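You operate a simulated robot arm through the tools that you are given. There is no shell and no other tool. Be economical: measure what you need, move in short steps, check, and stop when the job is done.

You run a simulated robot arm. Do the job below in one go: nothing can be reset, and whatever is moved stays where it is left.

JOB
Dry the green lens in the drier; put it in the green tray.
Fine: take it from the rinse basket; drier off, rinse and drier baskets up at the end.

Only the result counts: the job must be done as asked and must still hold three seconds after the hand-in. Knocking over, shifting, dropping, spilling or breaking anything else fails it.

ROBOT AND FRAMES
A 6-joint arm with a two-finger parallel gripper, fixed in place. Base frame: the origin is at the foot of the arm, x ahead of it, y to its left, z up; the work surface is at about z = 0.2. Readings come in cm, degrees, newtons and seconds.
With the tool pointing down near the work surface it reaches from about 18 to 46 cm from the base axis. Its first joint turns from -70.0 to 70.0 degrees. Payload 1.9 kg.
The tool frame sits at the grasp point between the pads (the TCP): z along the fingers, y along the line on which they close. The tips reach 2.3 cm beyond it. Largest opening 9.4 cm; finger width 3.8, thickness 1; the body of the gripper, 5.4 by 9.6 cm, starts 3.9 cm behind the TCP.
Orientation is that of the tool frame in the base frame, as a unit quaternion [w, x, y, z]. With the fingers straight down and closing along the base's y, the tool's x points along the base's -x, its y along +y and its z along -z.

CONTROLS
- The arm moves only by the tool step_arm. Its argument "increments" is a list of rows, each a list of 7 numbers: the gripper command, from -1 (shut) to 1 (fully open), values between in proportion, then the shift along the tool's x, y, z in units of 250 mm (1.0 is 250 mm), then the turn, a rotation vector about the tool's x, y, z in units of 60 degrees (1.0 is 60 degrees). In form: [[jaw, x, y, z, rx, ry, rz], ...]. A call has 1 to 12 rows; each row is the pose to reach, as a shift and turn from the pose commanded when the call began, along the tool's axes at that moment. A call with a number of a shift or a turn outside -1 to 1 is refused whole. Rows are played at 5 a second. More than 5 cm and 8.6 degrees between two rows, or a gripper value outside its range, and nothing of the call is played. Where a pose cannot be reached the arm comes as near as it can. A force on the tool above 90 N (or 10 N above the force at the start of the call, whichever is more), or a blocked arm, ends the call early, and 0.2 s more pass. Each finger travels about 10.8 cm/s and halts on what it meets, pressing with about 41 N; the grip force reading is that of the motor and also rises with nothing between the fingers. The clock runs only during rows and for 0.2 s after the last one: add rows that repeat a pose to give the fingers time. It gives the time, the measured TCP pose, the force on the tool (base axes), the opening and the grip force at its end, in the units of the frame above (readings bear some noise), with the torque about the TCP (base axes, N m) and any sound that the robot's microphone picked up, and new pictures: "show" is both (left out), scene, wrist or none.
- Cameras (640 x 400 px; columns grow to the right, rows downward): "scene" is fixed at [7.29, 33.32, 41.56]; the picture's right is [-0.55, -0.84, 0.00], its down [-0.53, 0.35, -0.77] and it looks along [0.64, -0.42, -0.64] (base axes); focal length 214 px, centre (320, 200). "wrist" rides on the gripper at [8.7, 1.6, -7.5] in the tool frame; the picture's right is [-0.18, 0.98, 0.00], its down [-0.58, -0.11, -0.81] and it looks along [-0.79, -0.15, 0.59] (tool axes); focal length 243 px, centre (320, 200). There is no depth. A picture from a camera that has moved, and an enlarged one, comes with that camera's place and axes in the base frame and with its lens.
- zoom(camera, box): a new picture of the part [left, top, right, bottom] of that camera's present view, enlarged. No time passes.
- close_job(): hands the job in; it is judged then, once.

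Go step by step. Nothing tells you positions but the pictures and the camera data: compare them with the known pose of the tool, close in by small moves and look again before you grip or let go. The budget is 120 turns and 200 pictures, counting those below and the enlarged ones. Unless the task says otherwise, let go and move clear before handing in, and close with one line.

The tools are called after "Request:" as name(argument=value, ...) on one line, values as JSON. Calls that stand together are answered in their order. step_arm: Moves the arm, as the interface text tells. Its arguments: {"type":"object","properties":{"increments":{"type":"array"},"show":{"type":"string","enum":["both","scene","wrist","none"]}},"required":["increments"]} The other tools are called the same way: zoom (camera, box) takes an enlarged picture of a part of a camera's view; close_job () hands the job in.

At the start:

```text
t: 0.0
tcp_pos: [32.56, 7.98, 32.95]
tool_rot: [0.0, 0.002, 1.0, 0.0]
force: [-0.7, 0.6, -0.2]
wrist_torque: [0.01, 0.03, 0.01]
finger_gap: 9.4
grip_force: 0.1
```

scene: 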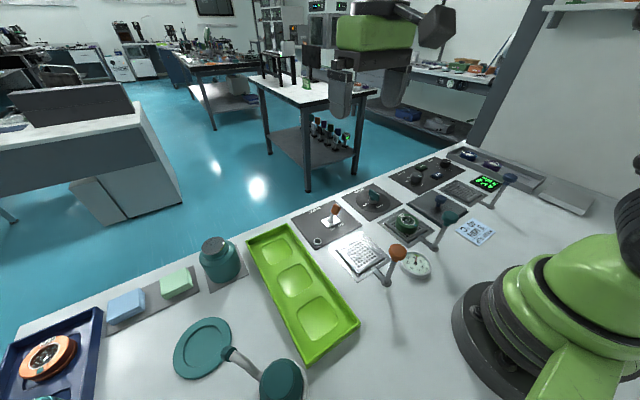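
wrist: 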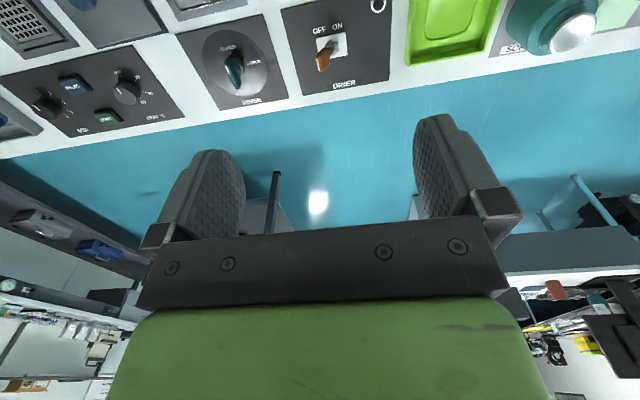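

I see a bench with a green tray, drier/rinse controls, and levers with baskets. I'll zoom in on the control area first.

Request:
zoom(camera="scene", box=[280, 140, 520, 290])

Request:
zoom(camera="scene", box=[0, 220, 380, 400])

Request:
zoom(camera="wrist", box=[0, 0, 640, 150])

```text
2.67 times, centred on (400, 215) of scene
camera zoom: at [7.29, 33.32, 41.56], right [-0.55, -0.84, 0.0], down [-0.53, 0.35, -0.77], along [0.64, -0.42, -0.64], focal length 572 px, centre (107, 160)
```

zoom: 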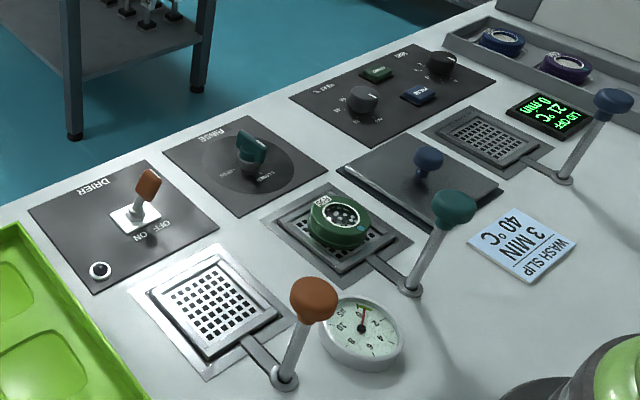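

```text
1.68 times, centred on (190, 310) of scene
camera zoom: at [7.29, 33.32, 41.56], right [-0.55, -0.84, 0.0], down [-0.53, 0.35, -0.77], along [0.64, -0.42, -0.64], focal length 361 px, centre (539, 15)
```

zoom: 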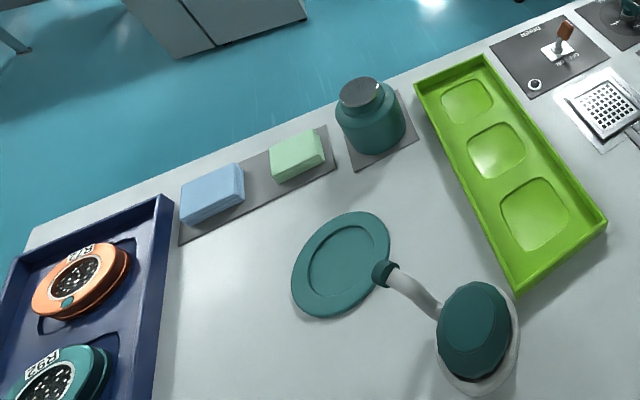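

```text
1.00 times, centred on (320, 75) of wrist (not enlarged: the box is as wide or as high as the picture)
camera zoom: at [24.19, 9.61, 40.44], right [0.19, 0.98, 0.0], down [0.58, -0.11, 0.81], along [0.79, -0.15, -0.59], focal length 243 px, centre (320, 325)
```

zoom: 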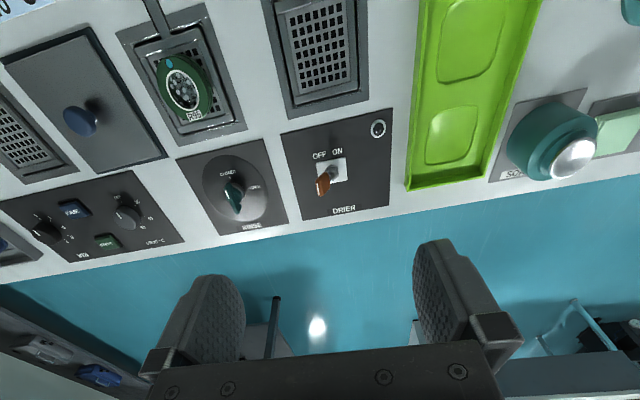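

The green lens is in the rinse basket near (27.4, -7). The drier basket is near (27, 9), its switch near (39.6, 8.5), and the lever foot near x=19. I'll move back for a closer view of the baskets.

Request:
step_arm(increments=[[1, 0.125, -0.07, 0, 0, 0, 0], [1, 0.25, -0.14, 0, 0, 0, 0], [1, 0.375, -0.21, 0, 0, 0, 0], [1, 0.5, -0.28, 0, 0, 0, 0], [1, 0.5, -0.28, 0, 0, 0, 0]], show="both")

```text
t: 1.2
tcp_pos: [19.94, 1.18, 32.96]
tool_rot: [0.001, 0.002, 1.0, 0.0]
force: [0.6, -0.1, 0.8]
wrist_torque: [0.0, -0.01, -0.02]
finger_gap: 9.39
grip_force: 0.1
camera wrist: at [11.59, 2.75, 40.37], right [0.19, 0.98, 0.0], down [0.58, -0.11, 0.81], along [0.79, -0.15, -0.59], focal length 243 px, centre (320, 200)
```

scene: 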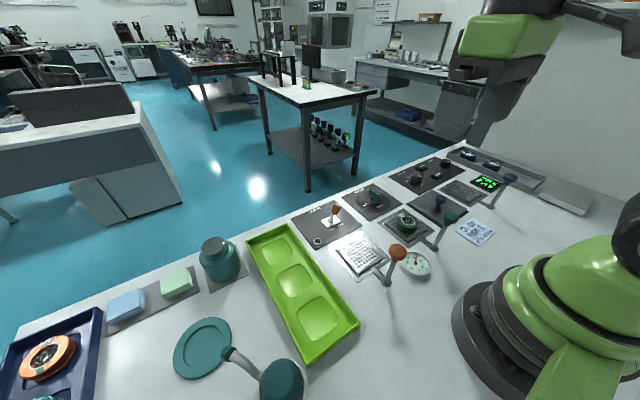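
wrist: 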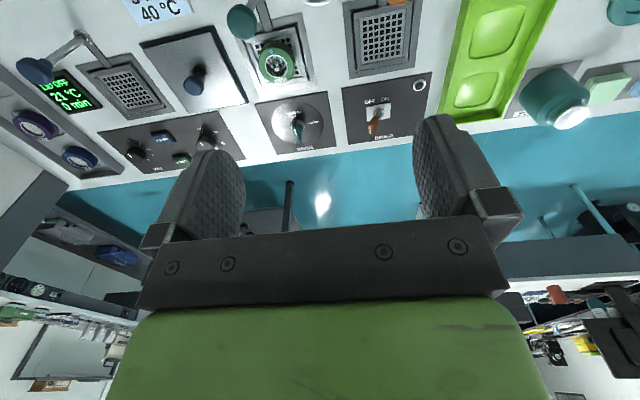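

Request:
zoom(camera="wrist", box=[210, 0, 450, 150])

Request:
zoom(camera="scene", box=[290, 180, 466, 290])

```text
2.67 times, centred on (330, 75) of wrist
camera zoom: at [11.59, 2.75, 40.37], right [0.19, 0.98, 0.0], down [0.58, -0.11, 0.81], along [0.79, -0.15, -0.59], focal length 647 px, centre (293, 533)
```

zoom: 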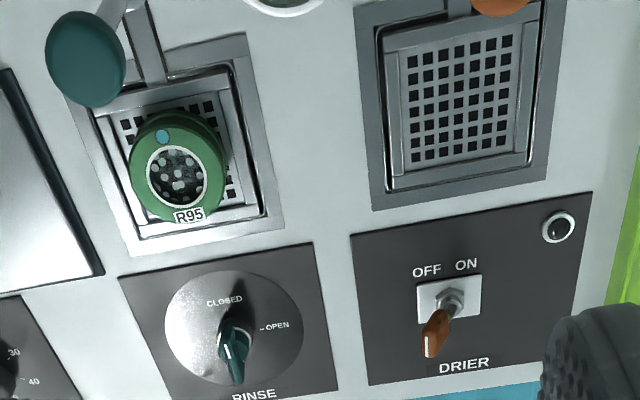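

```text
3.64 times, centred on (378, 235) of scene
camera zoom: at [7.29, 33.32, 41.56], right [-0.55, -0.84, 0.0], down [-0.53, 0.35, -0.77], along [0.64, -0.42, -0.64], focal length 780 px, centre (109, 73)
```

zoom: 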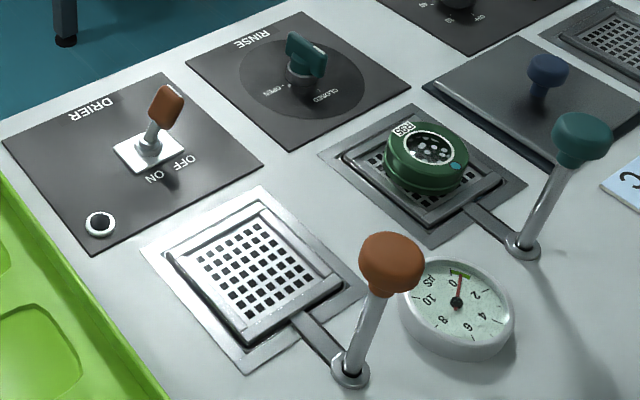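

Both basket levers stand upright and the switch is on OFF. I'll turn the gripper 90° so the camera stays clear of the levers, and come above the lens.

Request:
step_arm(increments=[[1, -0.037, -0.041, 0.045, 0, 0, 0.125], [1, -0.074, -0.082, 0.09, 0, 0, 0.25], [1, -0.111, -0.123, 0.135, 0, 0, 0.375], [1, -0.148, -0.164, 0.18, 0, 0, 0.5], [1, -0.185, -0.205, 0.225, 0, 0, 0.625], [1, -0.222, -0.246, 0.27, 0, 0, 0.75], [1, -0.259, -0.287, 0.315, 0, 0, 0.875], [1, -0.296, -0.328, 0.36, 0, 0, 1.0], [1, -0.296, -0.328, 0.36, 0, 0, 1.0]], show="none")

Request:
step_arm(increments=[[1, 0, 0, 0, 0, 0, 0.125], [1, 0, 0, 0, 0, 0, 0.25], [1, 0, 0, 0, 0, 0, 0.375], [1, 0, 0, 0, 0, 0, 0.5], [1, 0, 0, 0, 0, 0, 0.5]], show="both")

```text
t: 3.2
tcp_pos: [27.37, -7.12, 23.98]
tool_rot: [0.001, 0.502, 0.865, 0.0]
force: [0.2, 0.7, -0.3]
wrist_torque: [0.0, 0.01, 0.02]
finger_gap: 9.38
grip_force: 0.1
```

```text
t: 4.4
tcp_pos: [27.52, -7.01, 23.92]
tool_rot: [0.0, 0.709, 0.705, 0.0]
force: [-0.5, 0.1, -0.3]
wrist_torque: [-0.03, -0.02, 0.03]
finger_gap: 9.4
grip_force: 0.1
camera wrist: at [29.39, 1.5, 31.42], right [0.98, -0.19, 0.0], down [-0.11, -0.58, 0.81], along [-0.15, -0.79, -0.59], focal length 243 px, centre (320, 200)
```

scene: 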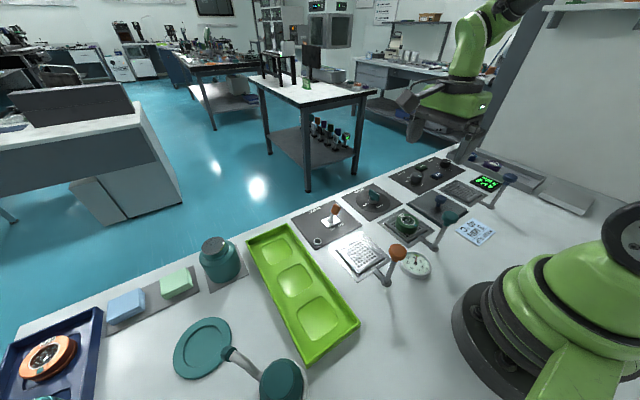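
wrist: 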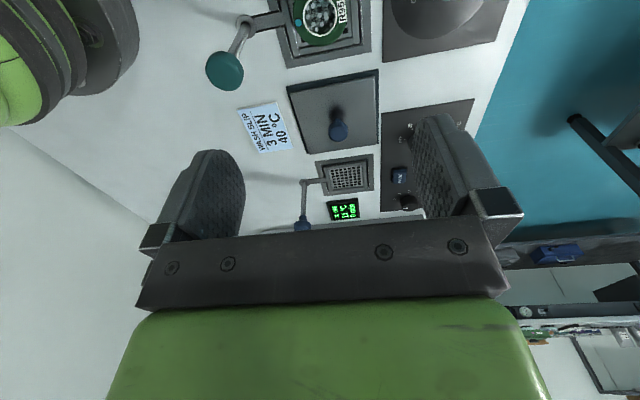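

The gripper is turned and above the lens. I'll descend 10 cm and look again.

Request:
step_arm(increments=[[1, 0, 0, 0.13, 0, 0, 0], [1, 0, 0, 0.26, 0, 0, 0], [1, 0, 0, 0.4, 0, 0, 0], [1, 0, 0, 0.4, 0, 0, 0]], show="both")

Request:
zoom(camera="wrist", box=[200, 0, 440, 150])

Request:
zoom(camera="scene", box=[340, 170, 468, 250])

```text
t: 5.4
tcp_pos: [27.36, -7.09, 13.9]
tool_rot: [0.001, 0.708, 0.706, 0.001]
force: [0.1, 0.4, -0.4]
wrist_torque: [-0.01, 0.01, -0.01]
finger_gap: 9.4
grip_force: 0.0
camera wrist: at [29.3, 1.42, 21.33], right [0.98, -0.19, 0.0], down [-0.11, -0.58, 0.81], along [-0.15, -0.79, -0.59], focal length 243 px, centre (320, 200)
```

scene: 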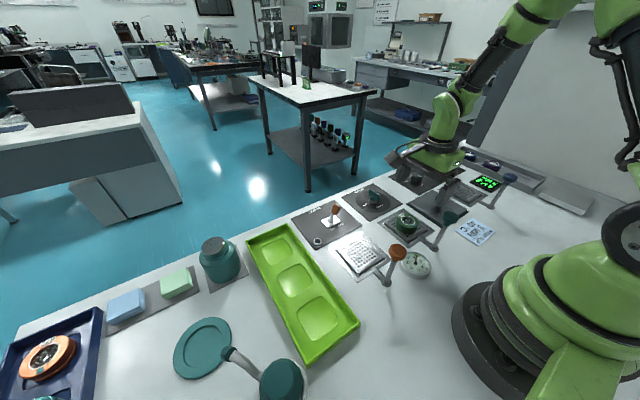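
wrist: 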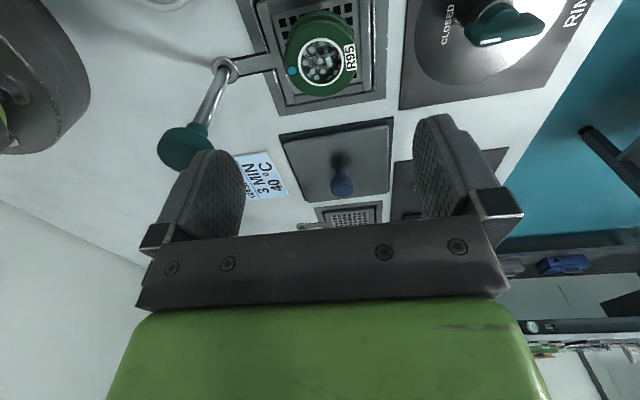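

```text
2.67 times, centred on (320, 75) of wrist
camera zoom: at [29.3, 1.42, 21.33], right [0.98, -0.19, 0.0], down [-0.11, -0.58, 0.81], along [-0.15, -0.79, -0.59], focal length 647 px, centre (320, 533)
```

zoom: 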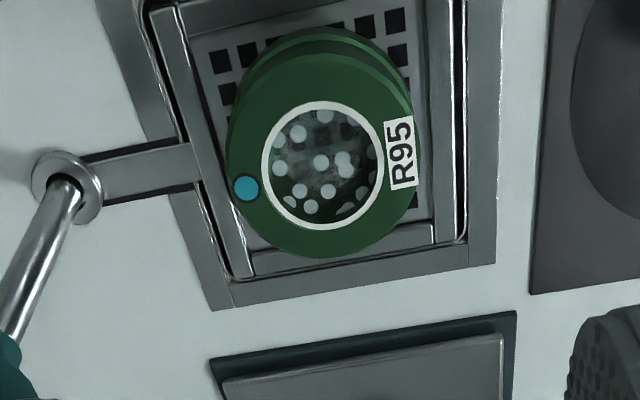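

```text
5.00 times, centred on (404, 210) of scene
camera zoom: at [7.29, 33.32, 41.56], right [-0.55, -0.84, 0.0], down [-0.53, 0.35, -0.77], along [0.64, -0.42, -0.64], focal length 1072 px, centre (-100, 150)
```

zoom: 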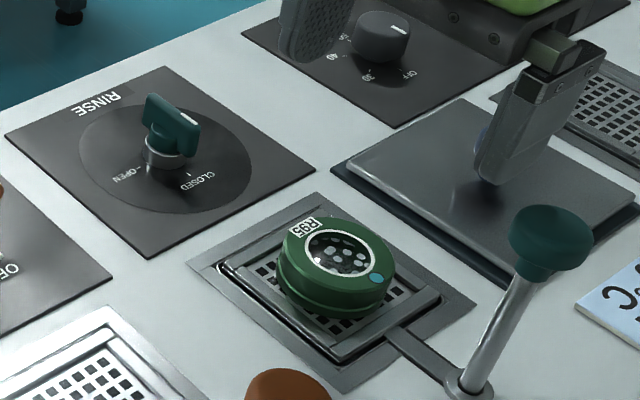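

Lens top is at roughly z 2.7, centre about (27.7, -6.8), diameter about 5.2. I'll go down to just above it with a small correction.

Request:
step_arm(increments=[[1, 0.012, 0.014, 0.1, 0, 0, 0], [1, 0.012, 0.014, 0.2, 0, 0, 0], [1, 0.012, 0.014, 0.32, 0, 0, 0], [1, 0.012, 0.014, 0.32, 0, 0, 0]], show="both")

Request:
zoom(camera="scene", box=[340, 170, 468, 250])

```text
t: 6.4
tcp_pos: [27.79, -6.82, 6.01]
tool_rot: [0.001, 0.708, 0.706, 0.001]
force: [-0.1, -0.1, -0.1]
wrist_torque: [0.02, -0.01, 0.01]
finger_gap: 9.39
grip_force: 0.0
camera wrist: at [29.71, 1.83, 13.41], right [0.98, -0.19, 0.0], down [-0.11, -0.58, 0.81], along [-0.15, -0.79, -0.59], focal length 243 px, centre (320, 200)
```

scene: 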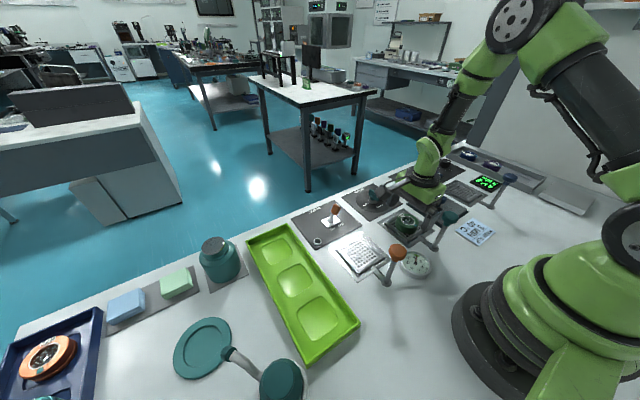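
wrist: 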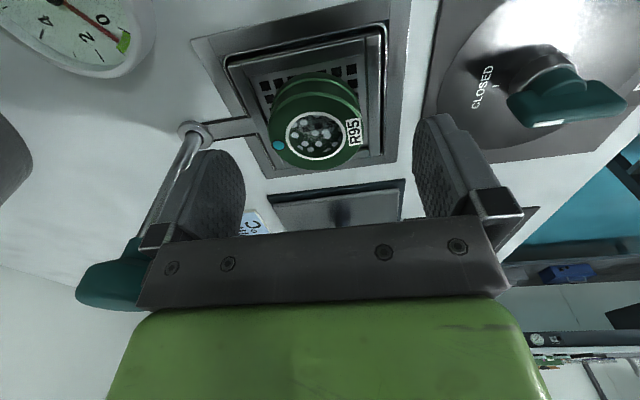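

```text
5.00 times, centred on (404, 210) of scene
camera zoom: at [7.29, 33.32, 41.56], right [-0.55, -0.84, 0.0], down [-0.53, 0.35, -0.77], along [0.64, -0.42, -0.64], focal length 1072 px, centre (-100, 150)
```

zoom: 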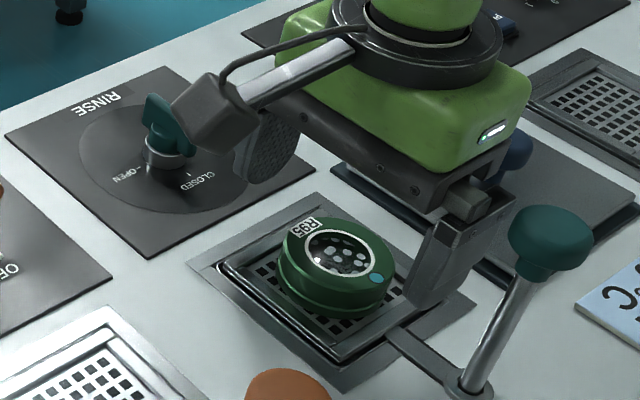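

The lens sits between the fingers. I'll narrow the jaws slightly, descend to tips at about z 1.4, and check.

Request:
step_arm(increments=[[0.6, 0, 0, 0.0, 0, 0, 0], [0.6, 0, 0, 0.03, 0, 0, 0], [0.6, 0, 0, 0.06, 0, 0, 0], [0.6, 0, 0, 0.092, 0, 0, 0], [0.6, 0, 0, 0.092, 0, 0, 0]], show="wrist")

Request:
zoom(camera="scene", box=[340, 170, 468, 250])

```text
t: 7.6
tcp_pos: [27.77, -6.72, 3.75]
tool_rot: [0.0, 0.708, 0.706, 0.001]
force: [0.0, -1.0, 0.5]
wrist_torque: [0.02, -0.01, -0.03]
finger_gap: 7.53
grip_force: 0.1
camera wrist: at [29.68, 1.81, 11.19], right [0.98, -0.19, 0.0], down [-0.11, -0.58, 0.81], along [-0.15, -0.79, -0.59], focal length 243 px, centre (320, 200)
```

wrist: 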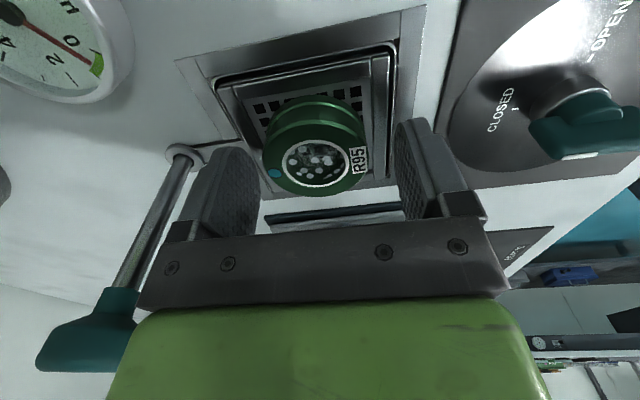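

```text
5.00 times, centred on (404, 210) of scene
camera zoom: at [7.29, 33.32, 41.56], right [-0.55, -0.84, 0.0], down [-0.53, 0.35, -0.77], along [0.64, -0.42, -0.64], focal length 1072 px, centre (-100, 150)
```

zoom: 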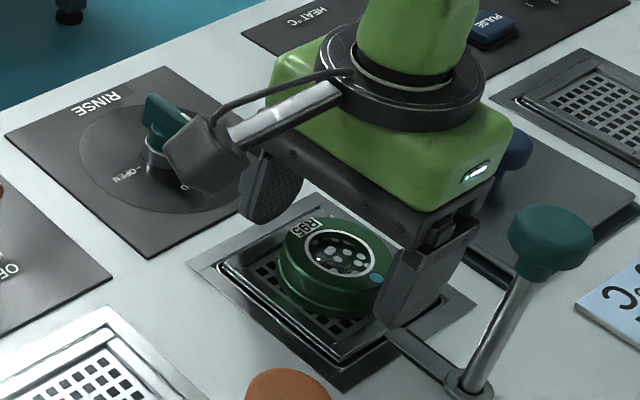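

Aligned; I'll close on the lens.

Request:
step_arm(increments=[[0.3, 0, 0.006, 0.092, 0, 0, 0], [0, 0, 0.006, 0, 0, 0, 0], [-0.1, 0, 0.006, 0, 0, 0, 0], [-0.1, 0, 0.006, 0, 0, 0, 0]], show="wrist")

```text
t: 8.0
tcp_pos: [28.15, -6.83, 2.17]
tool_rot: [0.002, 0.708, 0.706, 0.002]
force: [-6.8, 1.4, 20.4]
wrist_torque: [0.41, -0.71, 0.17]
finger_gap: 5.6
grip_force: 9.8
stopped in row 2: the force on the tool passed its limit at 180 N (the readings are from after the stop); the commanded pose is now the measured one
camera wrist: at [30.01, 1.79, 9.71], right [0.98, -0.19, 0.01], down [-0.12, -0.58, 0.81], along [-0.15, -0.79, -0.59], focal length 243 px, centre (320, 200)
```

wrist: 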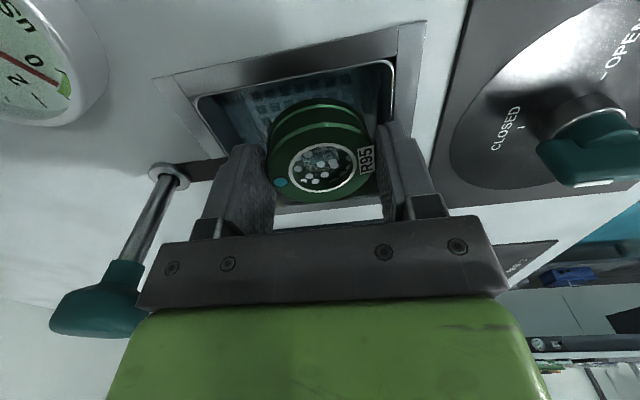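

I repeated the downward shift by mistake and the fingers pushed the rinse basket down. I'll check the state before moving.

Request:
zoom(camera="scene", box=[340, 170, 468, 250])

Request:
zoom(camera="wrist", box=[160, 20, 448, 200])

```text
5.00 times, centred on (404, 210) of scene
camera zoom: at [7.29, 33.32, 41.56], right [-0.55, -0.84, 0.0], down [-0.53, 0.35, -0.77], along [0.64, -0.42, -0.64], focal length 1072 px, centre (-100, 150)
```

zoom: 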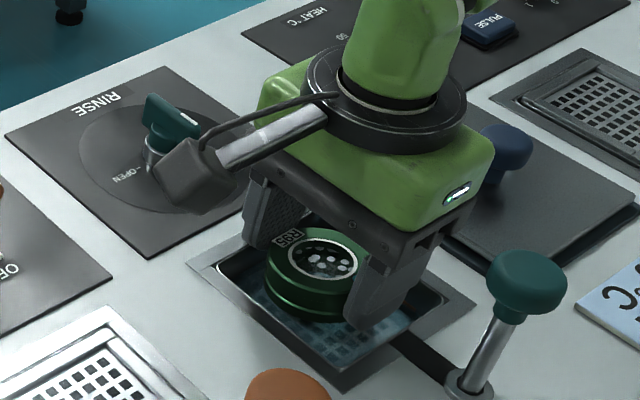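

```text
2.22 times, centred on (304, 110) of wrist
camera zoom: at [30.01, 1.79, 9.71], right [0.98, -0.19, 0.01], down [-0.12, -0.58, 0.81], along [-0.15, -0.79, -0.59], focal length 539 px, centre (356, 400)
```

zoom: 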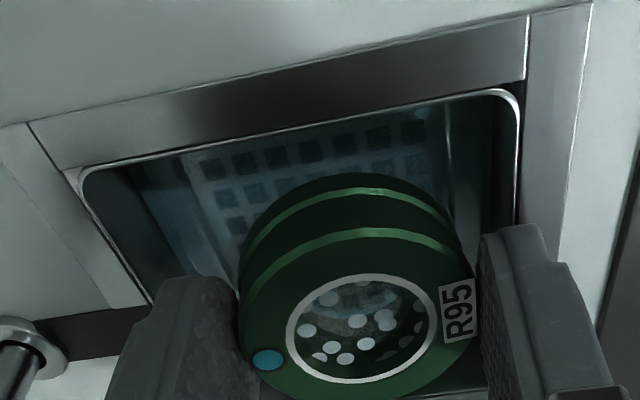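

The basket is down and the lens is now held between the fingers. I'll close firmly in place, then lift straight up.

Request:
step_arm(increments=[[0, 0, 0, 0, 0, 0, 0], [-0.2, 0, 0, 0, 0, 0, 0], [-0.2, 0, 0, 0, 0, 0, 0], [-0.2, 0, 0, 0, 0, 0, 0]], show="wrist")

Request:
zoom(camera="scene", box=[340, 170, 468, 250])

```text
t: 9.0
tcp_pos: [28.18, -6.91, 2.2]
tool_rot: [0.004, 0.708, 0.706, 0.003]
force: [1.0, 2.7, 32.7]
wrist_torque: [0.68, -1.21, 0.12]
finger_gap: 5.52
grip_force: 40.9
camera wrist: at [30.04, 1.78, 9.69], right [0.98, -0.19, 0.01], down [-0.12, -0.58, 0.81], along [-0.15, -0.79, -0.59], focal length 243 px, centre (320, 200)
```

wrist: 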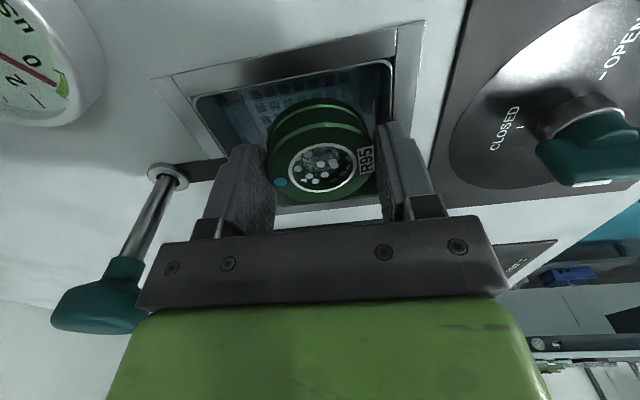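

```text
5.00 times, centred on (404, 210) of scene
camera zoom: at [7.29, 33.32, 41.56], right [-0.55, -0.84, 0.0], down [-0.53, 0.35, -0.77], along [0.64, -0.42, -0.64], focal length 1072 px, centre (-100, 150)
```

zoom: 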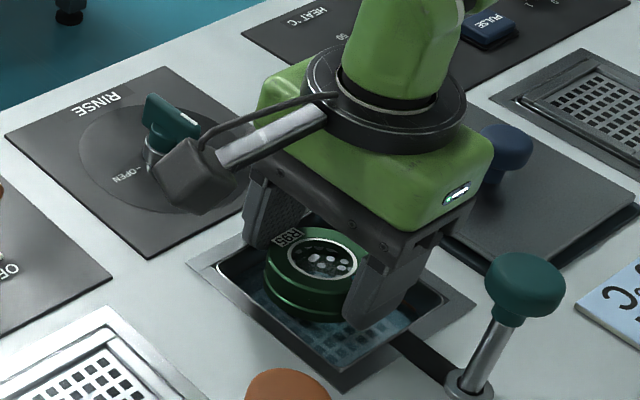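

Firm grip at gap 5.5. Now lifting.

Request:
step_arm(increments=[[-0.2, 0, 0, -0.02, 0, 0, 0], [-0.2, 0, 0, -0.06, 0, 0, 0], [-0.2, 0, 0, -0.15, 0, 0, 0], [-0.2, 0, 0, -0.25, 0, 0, 0], [-0.2, 0, 0, -0.4, 0, 0, 0], [-0.2, 0, 0, -0.4, 0, 0, 0]], show="both")

Request:
zoom(camera="scene", box=[320, 150, 480, 250])

```text
t: 10.4
tcp_pos: [28.18, -6.71, 12.13]
tool_rot: [0.002, 0.707, 0.707, 0.003]
force: [-1.0, -1.0, -1.2]
wrist_torque: [-0.02, 0.03, 0.01]
finger_gap: 5.5
grip_force: 41.3
camera wrist: at [30.0, 1.75, 19.62], right [0.98, -0.19, 0.0], down [-0.11, -0.58, 0.81], along [-0.15, -0.79, -0.59], focal length 243 px, centre (320, 200)
```

scene: 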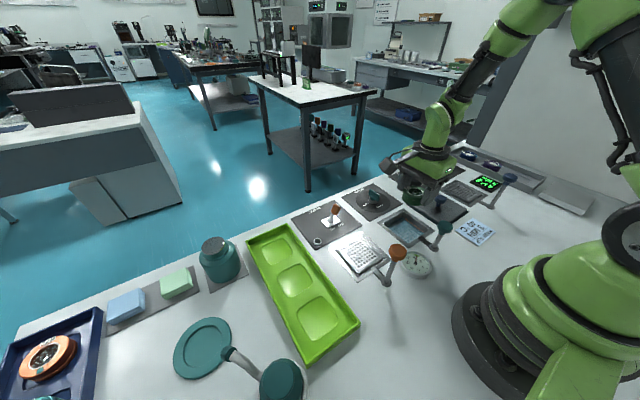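
wrist: 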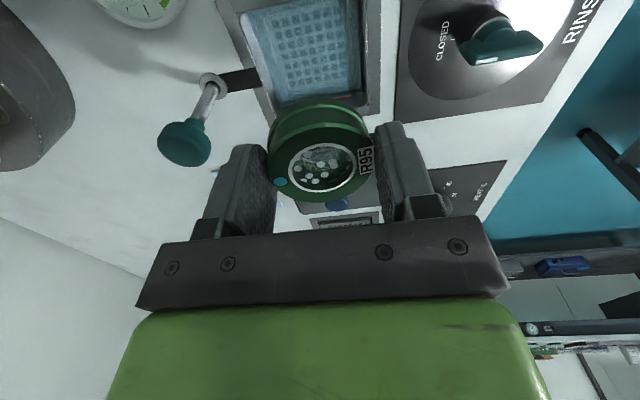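

```text
4.00 times, centred on (400, 200) of scene
camera zoom: at [7.29, 33.32, 41.56], right [-0.55, -0.84, 0.0], down [-0.53, 0.35, -0.77], along [0.64, -0.42, -0.64], focal length 858 px, centre (0, 200)
```

zoom: 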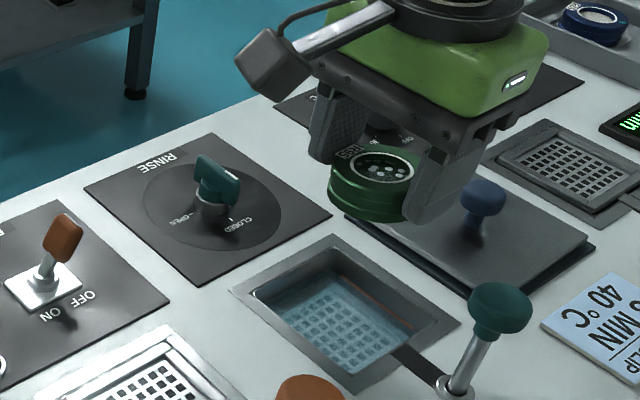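

Lens is lifted and held. The lever turned out to be a vertical plunger, now down about 2.8 cm with the basket. Next I'll carry the lens above the drier basket.

Request:
step_arm(increments=[[-0.2, 0, 0, -0.08, 0, 0, 0], [-0.2, 0.12, -0.01, -0.08, 0, 0, 0], [-0.2, 0.25, -0.02, -0.08, 0, 0, 0], [-0.2, 0.38, -0.03, -0.08, 0, 0, 0], [-0.2, 0.51, -0.04, -0.08, 0, 0, 0], [-0.2, 0.63, -0.04, -0.08, 0, 0, 0], [-0.2, 0.63, -0.04, -0.08, 0, 0, 0]], show="both")

Request:
zoom(camera="scene", box=[300, 180, 460, 280])

Request:
zoom(camera="wrist", box=[120, 0, 520, 250])

```text
t: 12.0
tcp_pos: [27.37, 8.69, 13.96]
tool_rot: [0.002, 0.708, 0.706, 0.002]
force: [1.2, -0.8, -0.6]
wrist_torque: [-0.01, -0.01, 0.02]
finger_gap: 5.48
grip_force: 41.6
camera wrist: at [29.16, 17.33, 21.47], right [0.98, -0.19, 0.0], down [-0.11, -0.58, 0.81], along [-0.15, -0.79, -0.59], focal length 243 px, centre (320, 200)
```

scene: 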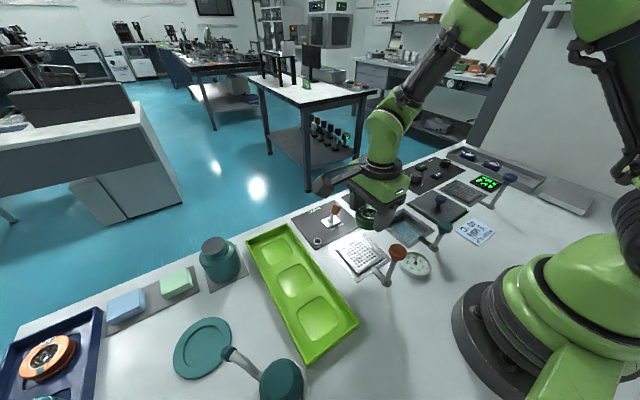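
wrist: 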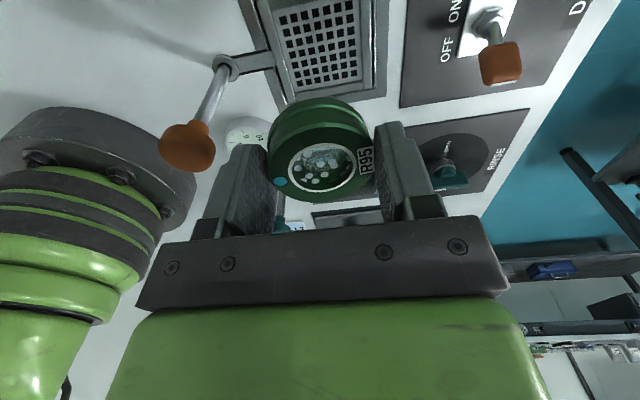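

```text
4.00 times, centred on (380, 230) of scene
camera zoom: at [7.29, 33.32, 41.56], right [-0.55, -0.84, 0.0], down [-0.53, 0.35, -0.77], along [0.64, -0.42, -0.64], focal length 858 px, centre (80, 80)
```

zoom: 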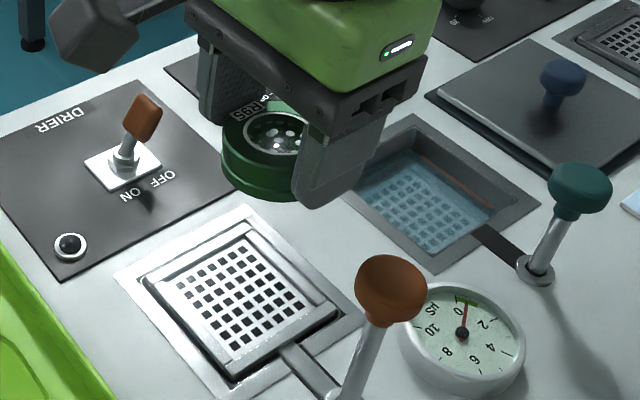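

```text
1.60 times, centred on (320, 125) of wrist
camera zoom: at [29.16, 17.33, 21.47], right [0.98, -0.19, 0.0], down [-0.11, -0.58, 0.81], along [-0.15, -0.79, -0.59], focal length 388 px, centre (320, 320)
```

zoom: 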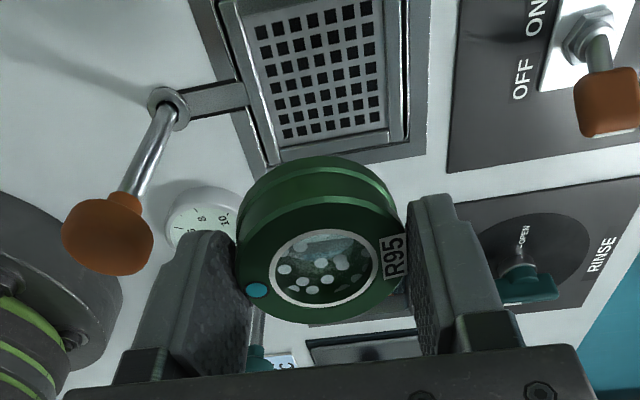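

The basket centre is about (27.65, 9.2). I'll correct the offset, lower to z 6 and look.

Request:
step_arm(increments=[[-0.2, 0.022, 0.011, 0, 0, 0, 0], [-0.2, 0.022, 0.011, 0.1, 0, 0, 0], [-0.2, 0.022, 0.011, 0.2, 0, 0, 0], [-0.2, 0.022, 0.011, 0.3, 0, 0, 0], [-0.2, 0.022, 0.011, 0.3, 0, 0, 0]], show="wrist")

Request:
zoom(camera="scene", box=[300, 190, 428, 270])

Request:
zoom(camera="wrist", box=[160, 20, 448, 200])

```text
t: 13.2
tcp_pos: [27.5, 9.54, 6.54]
tool_rot: [0.002, 0.708, 0.706, 0.001]
force: [-0.3, -0.6, -0.3]
wrist_torque: [0.04, 0.01, 0.01]
finger_gap: 5.48
grip_force: 41.1
camera wrist: at [29.22, 18.12, 14.03], right [0.98, -0.19, 0.0], down [-0.11, -0.58, 0.81], along [-0.15, -0.79, -0.59], focal length 243 px, centre (320, 200)
```

wrist: 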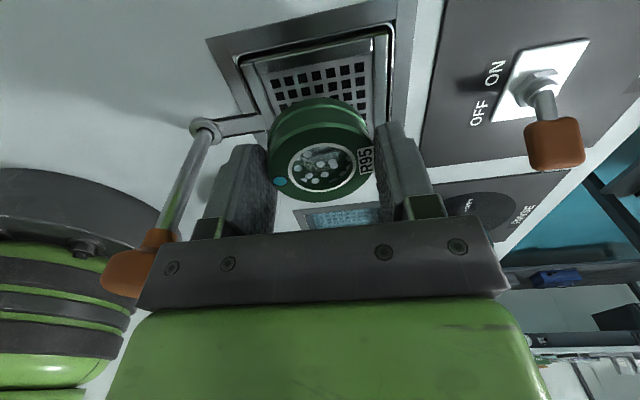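

```text
5.00 times, centred on (364, 230) of scene
camera zoom: at [7.29, 33.32, 41.56], right [-0.55, -0.84, 0.0], down [-0.53, 0.35, -0.77], along [0.64, -0.42, -0.64], focal length 1072 px, centre (100, 50)
```

zoom: 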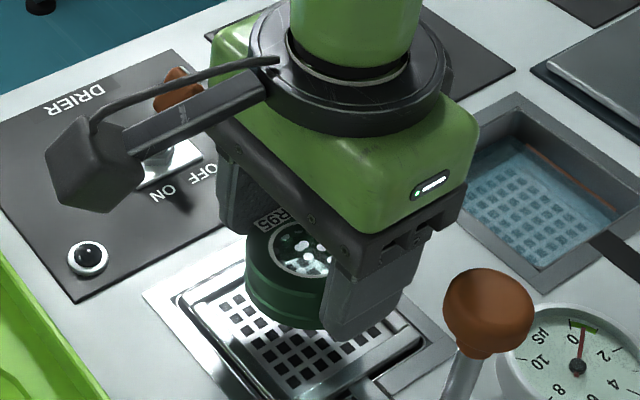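

```text
2.22 times, centred on (304, 110) of wrist
camera zoom: at [29.22, 18.12, 14.03], right [0.98, -0.19, 0.0], down [-0.11, -0.58, 0.81], along [-0.15, -0.79, -0.59], focal length 539 px, centre (356, 400)
```

zoom: 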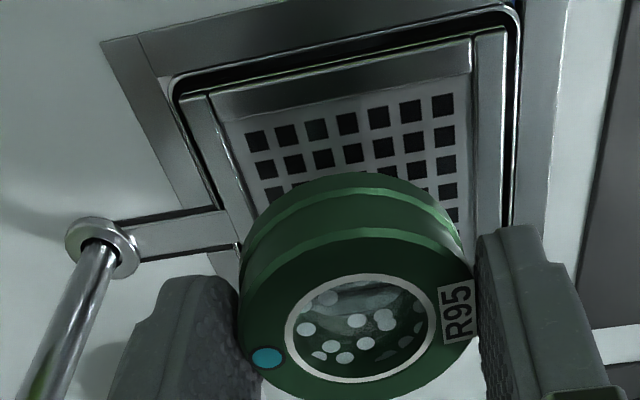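

Centre is about (27.8, 9.2) from here. Small correction and lower to about 4.3.

Request:
step_arm(increments=[[-0.2, -0.013, 0.011, 0.02, 0, 0, 0], [-0.2, -0.013, 0.011, 0.05, 0, 0, 0], [-0.2, -0.013, 0.011, 0.088, 0, 0, 0], [-0.2, -0.013, 0.011, 0.088, 0, 0, 0]], show="wrist")

Request:
zoom(camera="scene", box=[300, 190, 428, 270])

Request:
zoom(camera="wrist", box=[160, 20, 448, 200])

```text
t: 14.2
tcp_pos: [27.71, 9.17, 4.39]
tool_rot: [0.002, 0.709, 0.705, 0.002]
force: [0.2, -1.4, -0.3]
wrist_torque: [0.02, 0.01, -0.01]
finger_gap: 5.47
grip_force: 41.0
camera wrist: at [29.56, 17.77, 11.88], right [0.98, -0.19, 0.0], down [-0.11, -0.58, 0.81], along [-0.15, -0.79, -0.59], focal length 243 px, centre (320, 200)
```

wrist: 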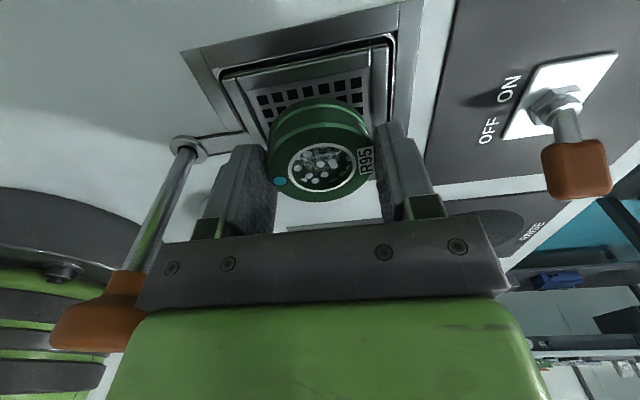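

```text
5.00 times, centred on (364, 230) of scene
camera zoom: at [7.29, 33.32, 41.56], right [-0.55, -0.84, 0.0], down [-0.53, 0.35, -0.77], along [0.64, -0.42, -0.64], focal length 1072 px, centre (100, 50)
```

zoom: 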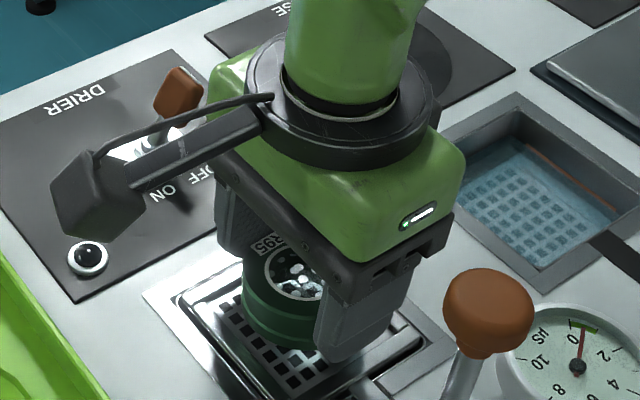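

```text
2.22 times, centred on (304, 110) of wrist
camera zoom: at [29.56, 17.77, 11.88], right [0.98, -0.19, 0.0], down [-0.11, -0.58, 0.81], along [-0.15, -0.79, -0.59], focal length 539 px, centre (356, 400)
```

zoom: 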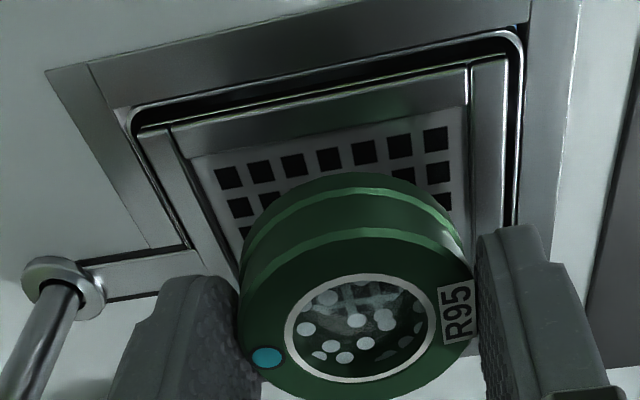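

Well centred. I'll lower in small steps while watching the force.

Request:
step_arm(increments=[[-0.2, 0, 0, 0.012, 0, 0, 0], [-0.2, 0, 0, 0.024, 0, 0, 0], [-0.2, 0, 0, 0.024, 0, 0, 0]], show="none")

Request:
zoom(camera="scene", box=[332, 220, 396, 260])

```text
t: 15.0
tcp_pos: [27.76, 8.97, 3.85]
tool_rot: [0.002, 0.708, 0.706, 0.002]
force: [-0.3, 0.6, -0.2]
wrist_torque: [-0.02, -0.02, -0.03]
finger_gap: 5.48
grip_force: 41.2
```

```text
10.00 times, centred on (364, 240) of scene
camera zoom: at [7.29, 33.32, 41.56], right [-0.55, -0.84, 0.0], down [-0.53, 0.35, -0.77], along [0.64, -0.42, -0.64], focal length 2145 px, centre (-120, -200)
```

zoom: 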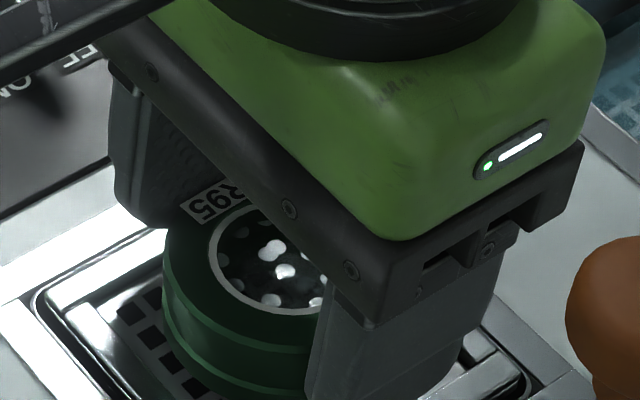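

Still free. Another small step down.

Request:
step_arm(increments=[[-0.2, 0, 0, 0.008, 0, 0, 0], [-0.2, 0, 0, 0.008, 0, 0, 0]], show="none")

Request:
step_arm(increments=[[-0.2, 0, 0, 0.008, 0, 0, 0], [-0.2, 0, 0, 0.008, 0, 0, 0]], show="wrist")

Request:
zoom(camera="scene", box=[332, 220, 396, 260])

```text
t: 15.6
tcp_pos: [27.84, 9.03, 3.6]
tool_rot: [0.002, 0.708, 0.706, 0.002]
force: [-0.7, 0.5, -1.0]
wrist_torque: [0.02, 0.03, 0.0]
finger_gap: 5.47
grip_force: 40.9
```

```text
t: 16.2
tcp_pos: [27.68, 9.07, 3.47]
tool_rot: [0.002, 0.708, 0.706, 0.001]
force: [-0.2, 0.0, 1.0]
wrist_torque: [-0.02, -0.03, -0.02]
finger_gap: 5.44
grip_force: 40.7
camera wrist: at [29.57, 17.71, 10.9], right [0.98, -0.19, 0.0], down [-0.11, -0.58, 0.81], along [-0.15, -0.79, -0.59], focal length 243 px, centre (320, 200)
```

wrist: 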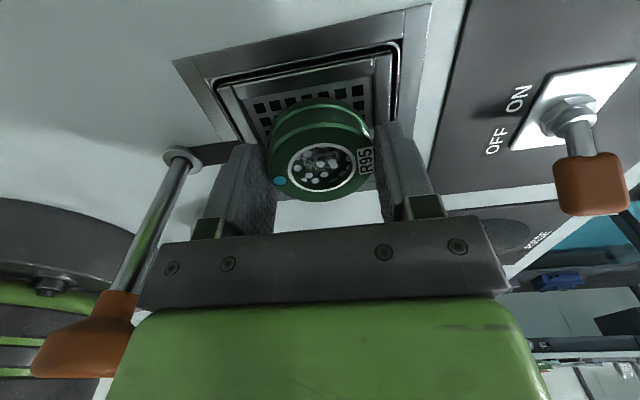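

```text
10.00 times, centred on (364, 240) of scene
camera zoom: at [7.29, 33.32, 41.56], right [-0.55, -0.84, 0.0], down [-0.53, 0.35, -0.77], along [0.64, -0.42, -0.64], focal length 2145 px, centre (-120, -200)
```

zoom: 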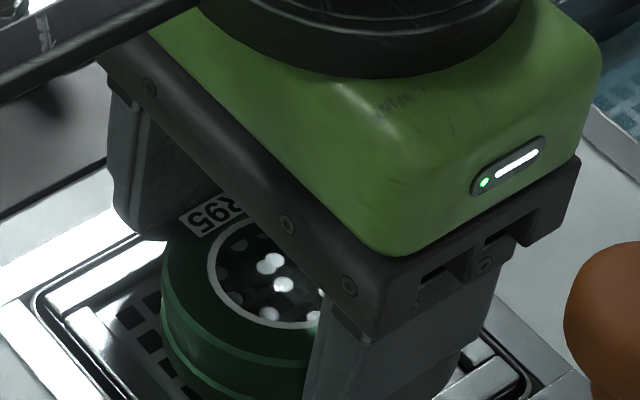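

Still almost no force; continuing in small steps.

Request:
step_arm(increments=[[-0.2, 0, 0, 0.006, 0, 0, 0], [-0.2, 0, 0, 0.006, 0, 0, 0]], show="none")

Request:
zoom(camera="wrist", box=[160, 20, 448, 200])

```text
t: 16.8
tcp_pos: [27.75, 9.15, 3.2]
tool_rot: [0.002, 0.708, 0.706, 0.002]
force: [0.5, -0.2, -0.1]
wrist_torque: [-0.02, -0.01, 0.0]
finger_gap: 5.42
grip_force: 40.8
```

```text
2.22 times, centred on (304, 110) of wrist
camera zoom: at [29.59, 17.76, 10.76], right [0.98, -0.19, 0.0], down [-0.11, -0.58, 0.81], along [-0.15, -0.79, -0.59], focal length 539 px, centre (356, 400)
```

zoom: 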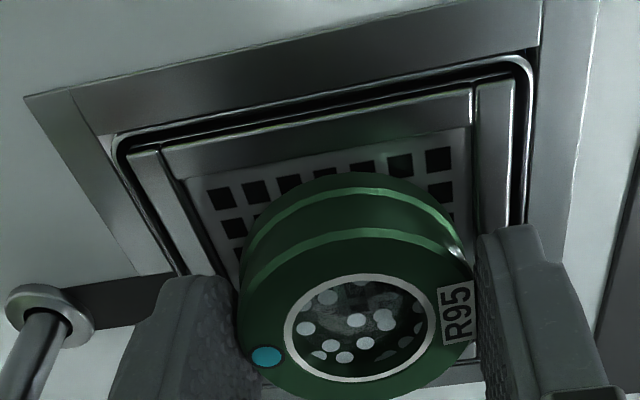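

The lens bottom is estimated within a couple of millimetres of the floor. I'll check the plunger hasn't moved, then release.

Request:
zoom(camera="scene", box=[332, 220, 396, 260])

Request:
step_arm(increments=[[-0.2, 0, 0, 0.004, 0, 0, 0], [-0.2, 0, 0, 0.004, 0, 0, 0]], show="none")

Request:
zoom(camera="scene", box=[332, 220, 396, 260])

```text
10.00 times, centred on (364, 240) of scene
camera zoom: at [7.29, 33.32, 41.56], right [-0.55, -0.84, 0.0], down [-0.53, 0.35, -0.77], along [0.64, -0.42, -0.64], focal length 2145 px, centre (-120, -200)
```

zoom: 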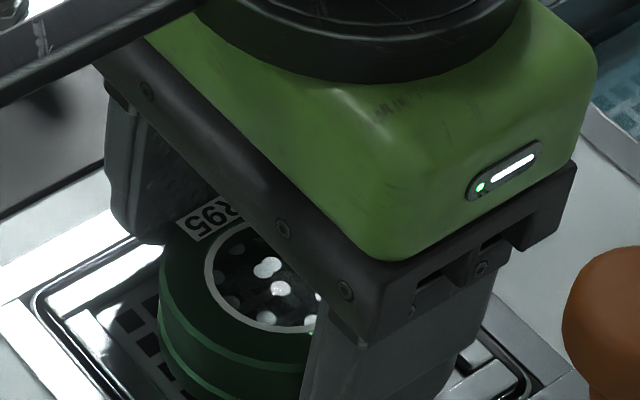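

```text
t: 17.4
tcp_pos: [27.63, 9.08, 3.16]
tool_rot: [0.001, 0.708, 0.706, 0.001]
force: [1.3, 0.3, 0.4]
wrist_torque: [0.01, -0.08, 0.0]
finger_gap: 5.44
grip_force: 41.0
```

```text
10.00 times, centred on (364, 240) of scene
camera zoom: at [7.29, 33.32, 41.56], right [-0.55, -0.84, 0.0], down [-0.53, 0.35, -0.77], along [0.64, -0.42, -0.64], focal length 2145 px, centre (-120, -200)
```

zoom: 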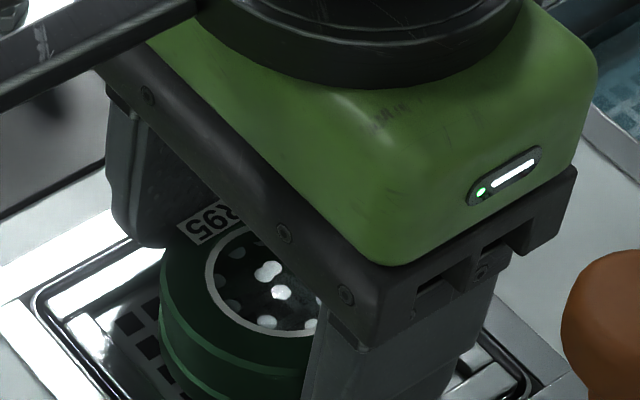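

The plunger has dipped slightly, so the lens is resting on the basket. I'll open a little and rise.

Request:
step_arm(increments=[[0.35, 0, 0, 0, 0, 0, 0], [0.35, 0, 0, 0, 0, 0, 0], [0.4, 0, 0, -0.04, 0, 0, 0], [0.4, 0, 0, -0.15, 0, 0, 0], [0.4, 0, 0, -0.3, 0, 0, 0], [0.4, 0, 0, -0.45, 0, 0, 0], [0.4, 0, 0, -0.45, 0, 0, 0]], show="both")

Request:
zoom(camera="scene", box=[300, 190, 460, 290])

Request:
zoom(camera="wrist", box=[120, 0, 520, 250])

```text
t: 19.0
tcp_pos: [27.59, 9.03, 14.4]
tool_rot: [0.001, 0.708, 0.706, 0.002]
force: [0.4, 0.9, 0.6]
wrist_torque: [0.0, 0.02, 0.02]
finger_gap: 6.61
grip_force: 0.1
camera wrist: at [29.38, 17.65, 21.85], right [0.98, -0.19, 0.01], down [-0.11, -0.58, 0.81], along [-0.15, -0.79, -0.59], focal length 243 px, centre (320, 200)
```

scene: 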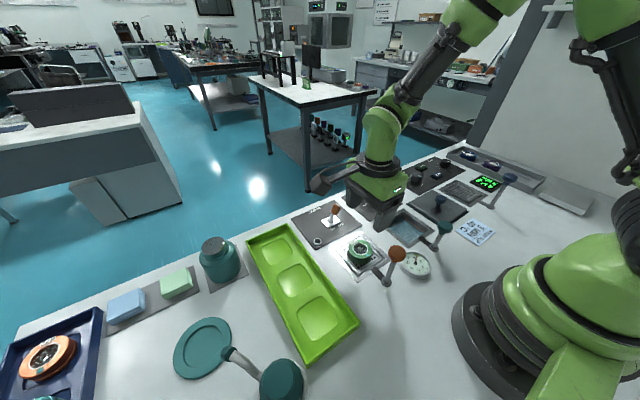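
wrist: 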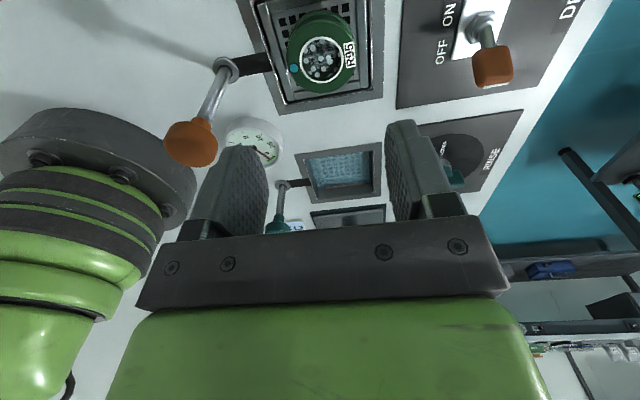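

```text
4.00 times, centred on (380, 240) of scene
camera zoom: at [7.29, 33.32, 41.56], right [-0.55, -0.84, 0.0], down [-0.53, 0.35, -0.77], along [0.64, -0.42, -0.64], focal length 858 px, centre (80, 40)
```

zoom: 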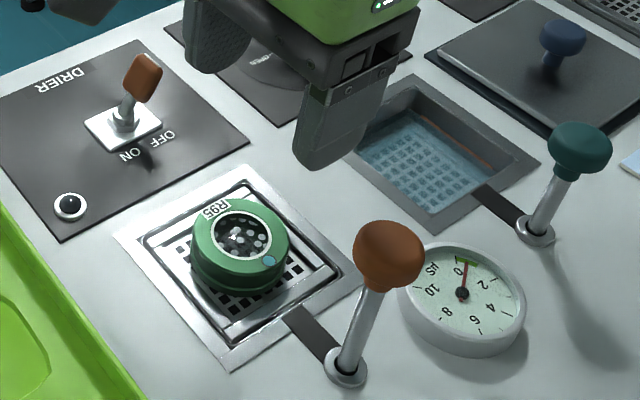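

```text
1.60 times, centred on (320, 125) of wrist
camera zoom: at [29.38, 17.65, 21.85], right [0.98, -0.19, 0.01], down [-0.11, -0.58, 0.81], along [-0.15, -0.79, -0.59], focal length 388 px, centre (320, 320)
```

zoom: 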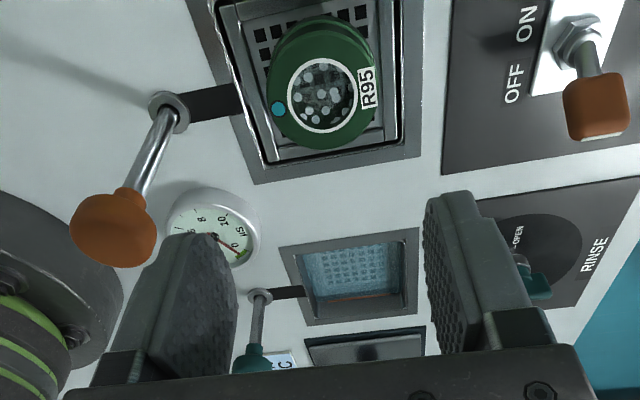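

The lens sits in the drier basket. Next I'll press the orange plunger at about (19.55, 9.2), starting with a move above it with the fingers closed.

Request:
step_arm(increments=[[0, 0, 0, -0.1, 0, 0, 0], [-0.6, 0.008, -0.1, -0.1, 0, 0, 0], [-1, 0.008, -0.2, -0.1, 0, 0, 0], [-1, 0.008, -0.322, -0.1, 0, 0, 0], [-1, 0.008, -0.322, -0.06, 0, 0, 0], [-1, 0.008, -0.322, -0.06, 0, 0, 0]], show="wrist")

Request:
zoom(camera="scene", box=[300, 190, 460, 290])

```text
t: 20.4
tcp_pos: [19.57, 9.25, 15.98]
tool_rot: [0.002, 0.708, 0.706, 0.002]
force: [-0.1, -1.0, 1.1]
wrist_torque: [0.0, -0.04, 0.03]
finger_gap: 0.0
grip_force: 40.5
camera wrist: at [21.41, 17.91, 23.41], right [0.98, -0.19, 0.0], down [-0.11, -0.58, 0.81], along [-0.15, -0.79, -0.59], focal length 243 px, centre (320, 200)
```

wrist: 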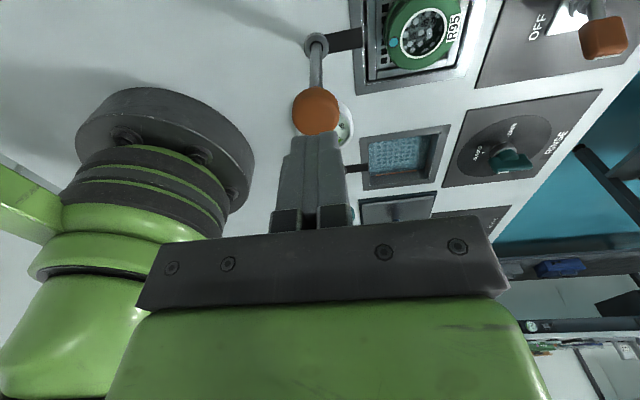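

```text
4.00 times, centred on (380, 240) of scene
camera zoom: at [7.29, 33.32, 41.56], right [-0.55, -0.84, 0.0], down [-0.53, 0.35, -0.77], along [0.64, -0.42, -0.64], focal length 858 px, centre (80, 40)
```

zoom: 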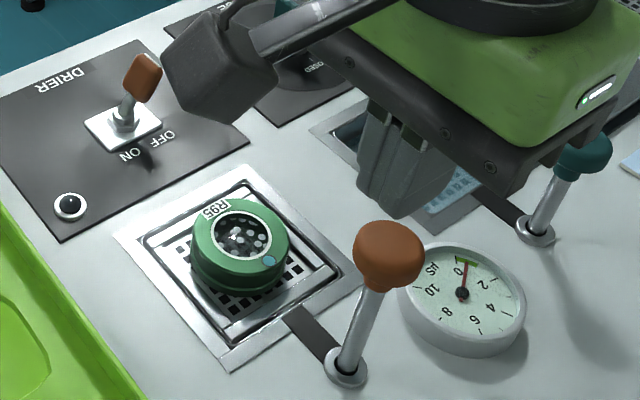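

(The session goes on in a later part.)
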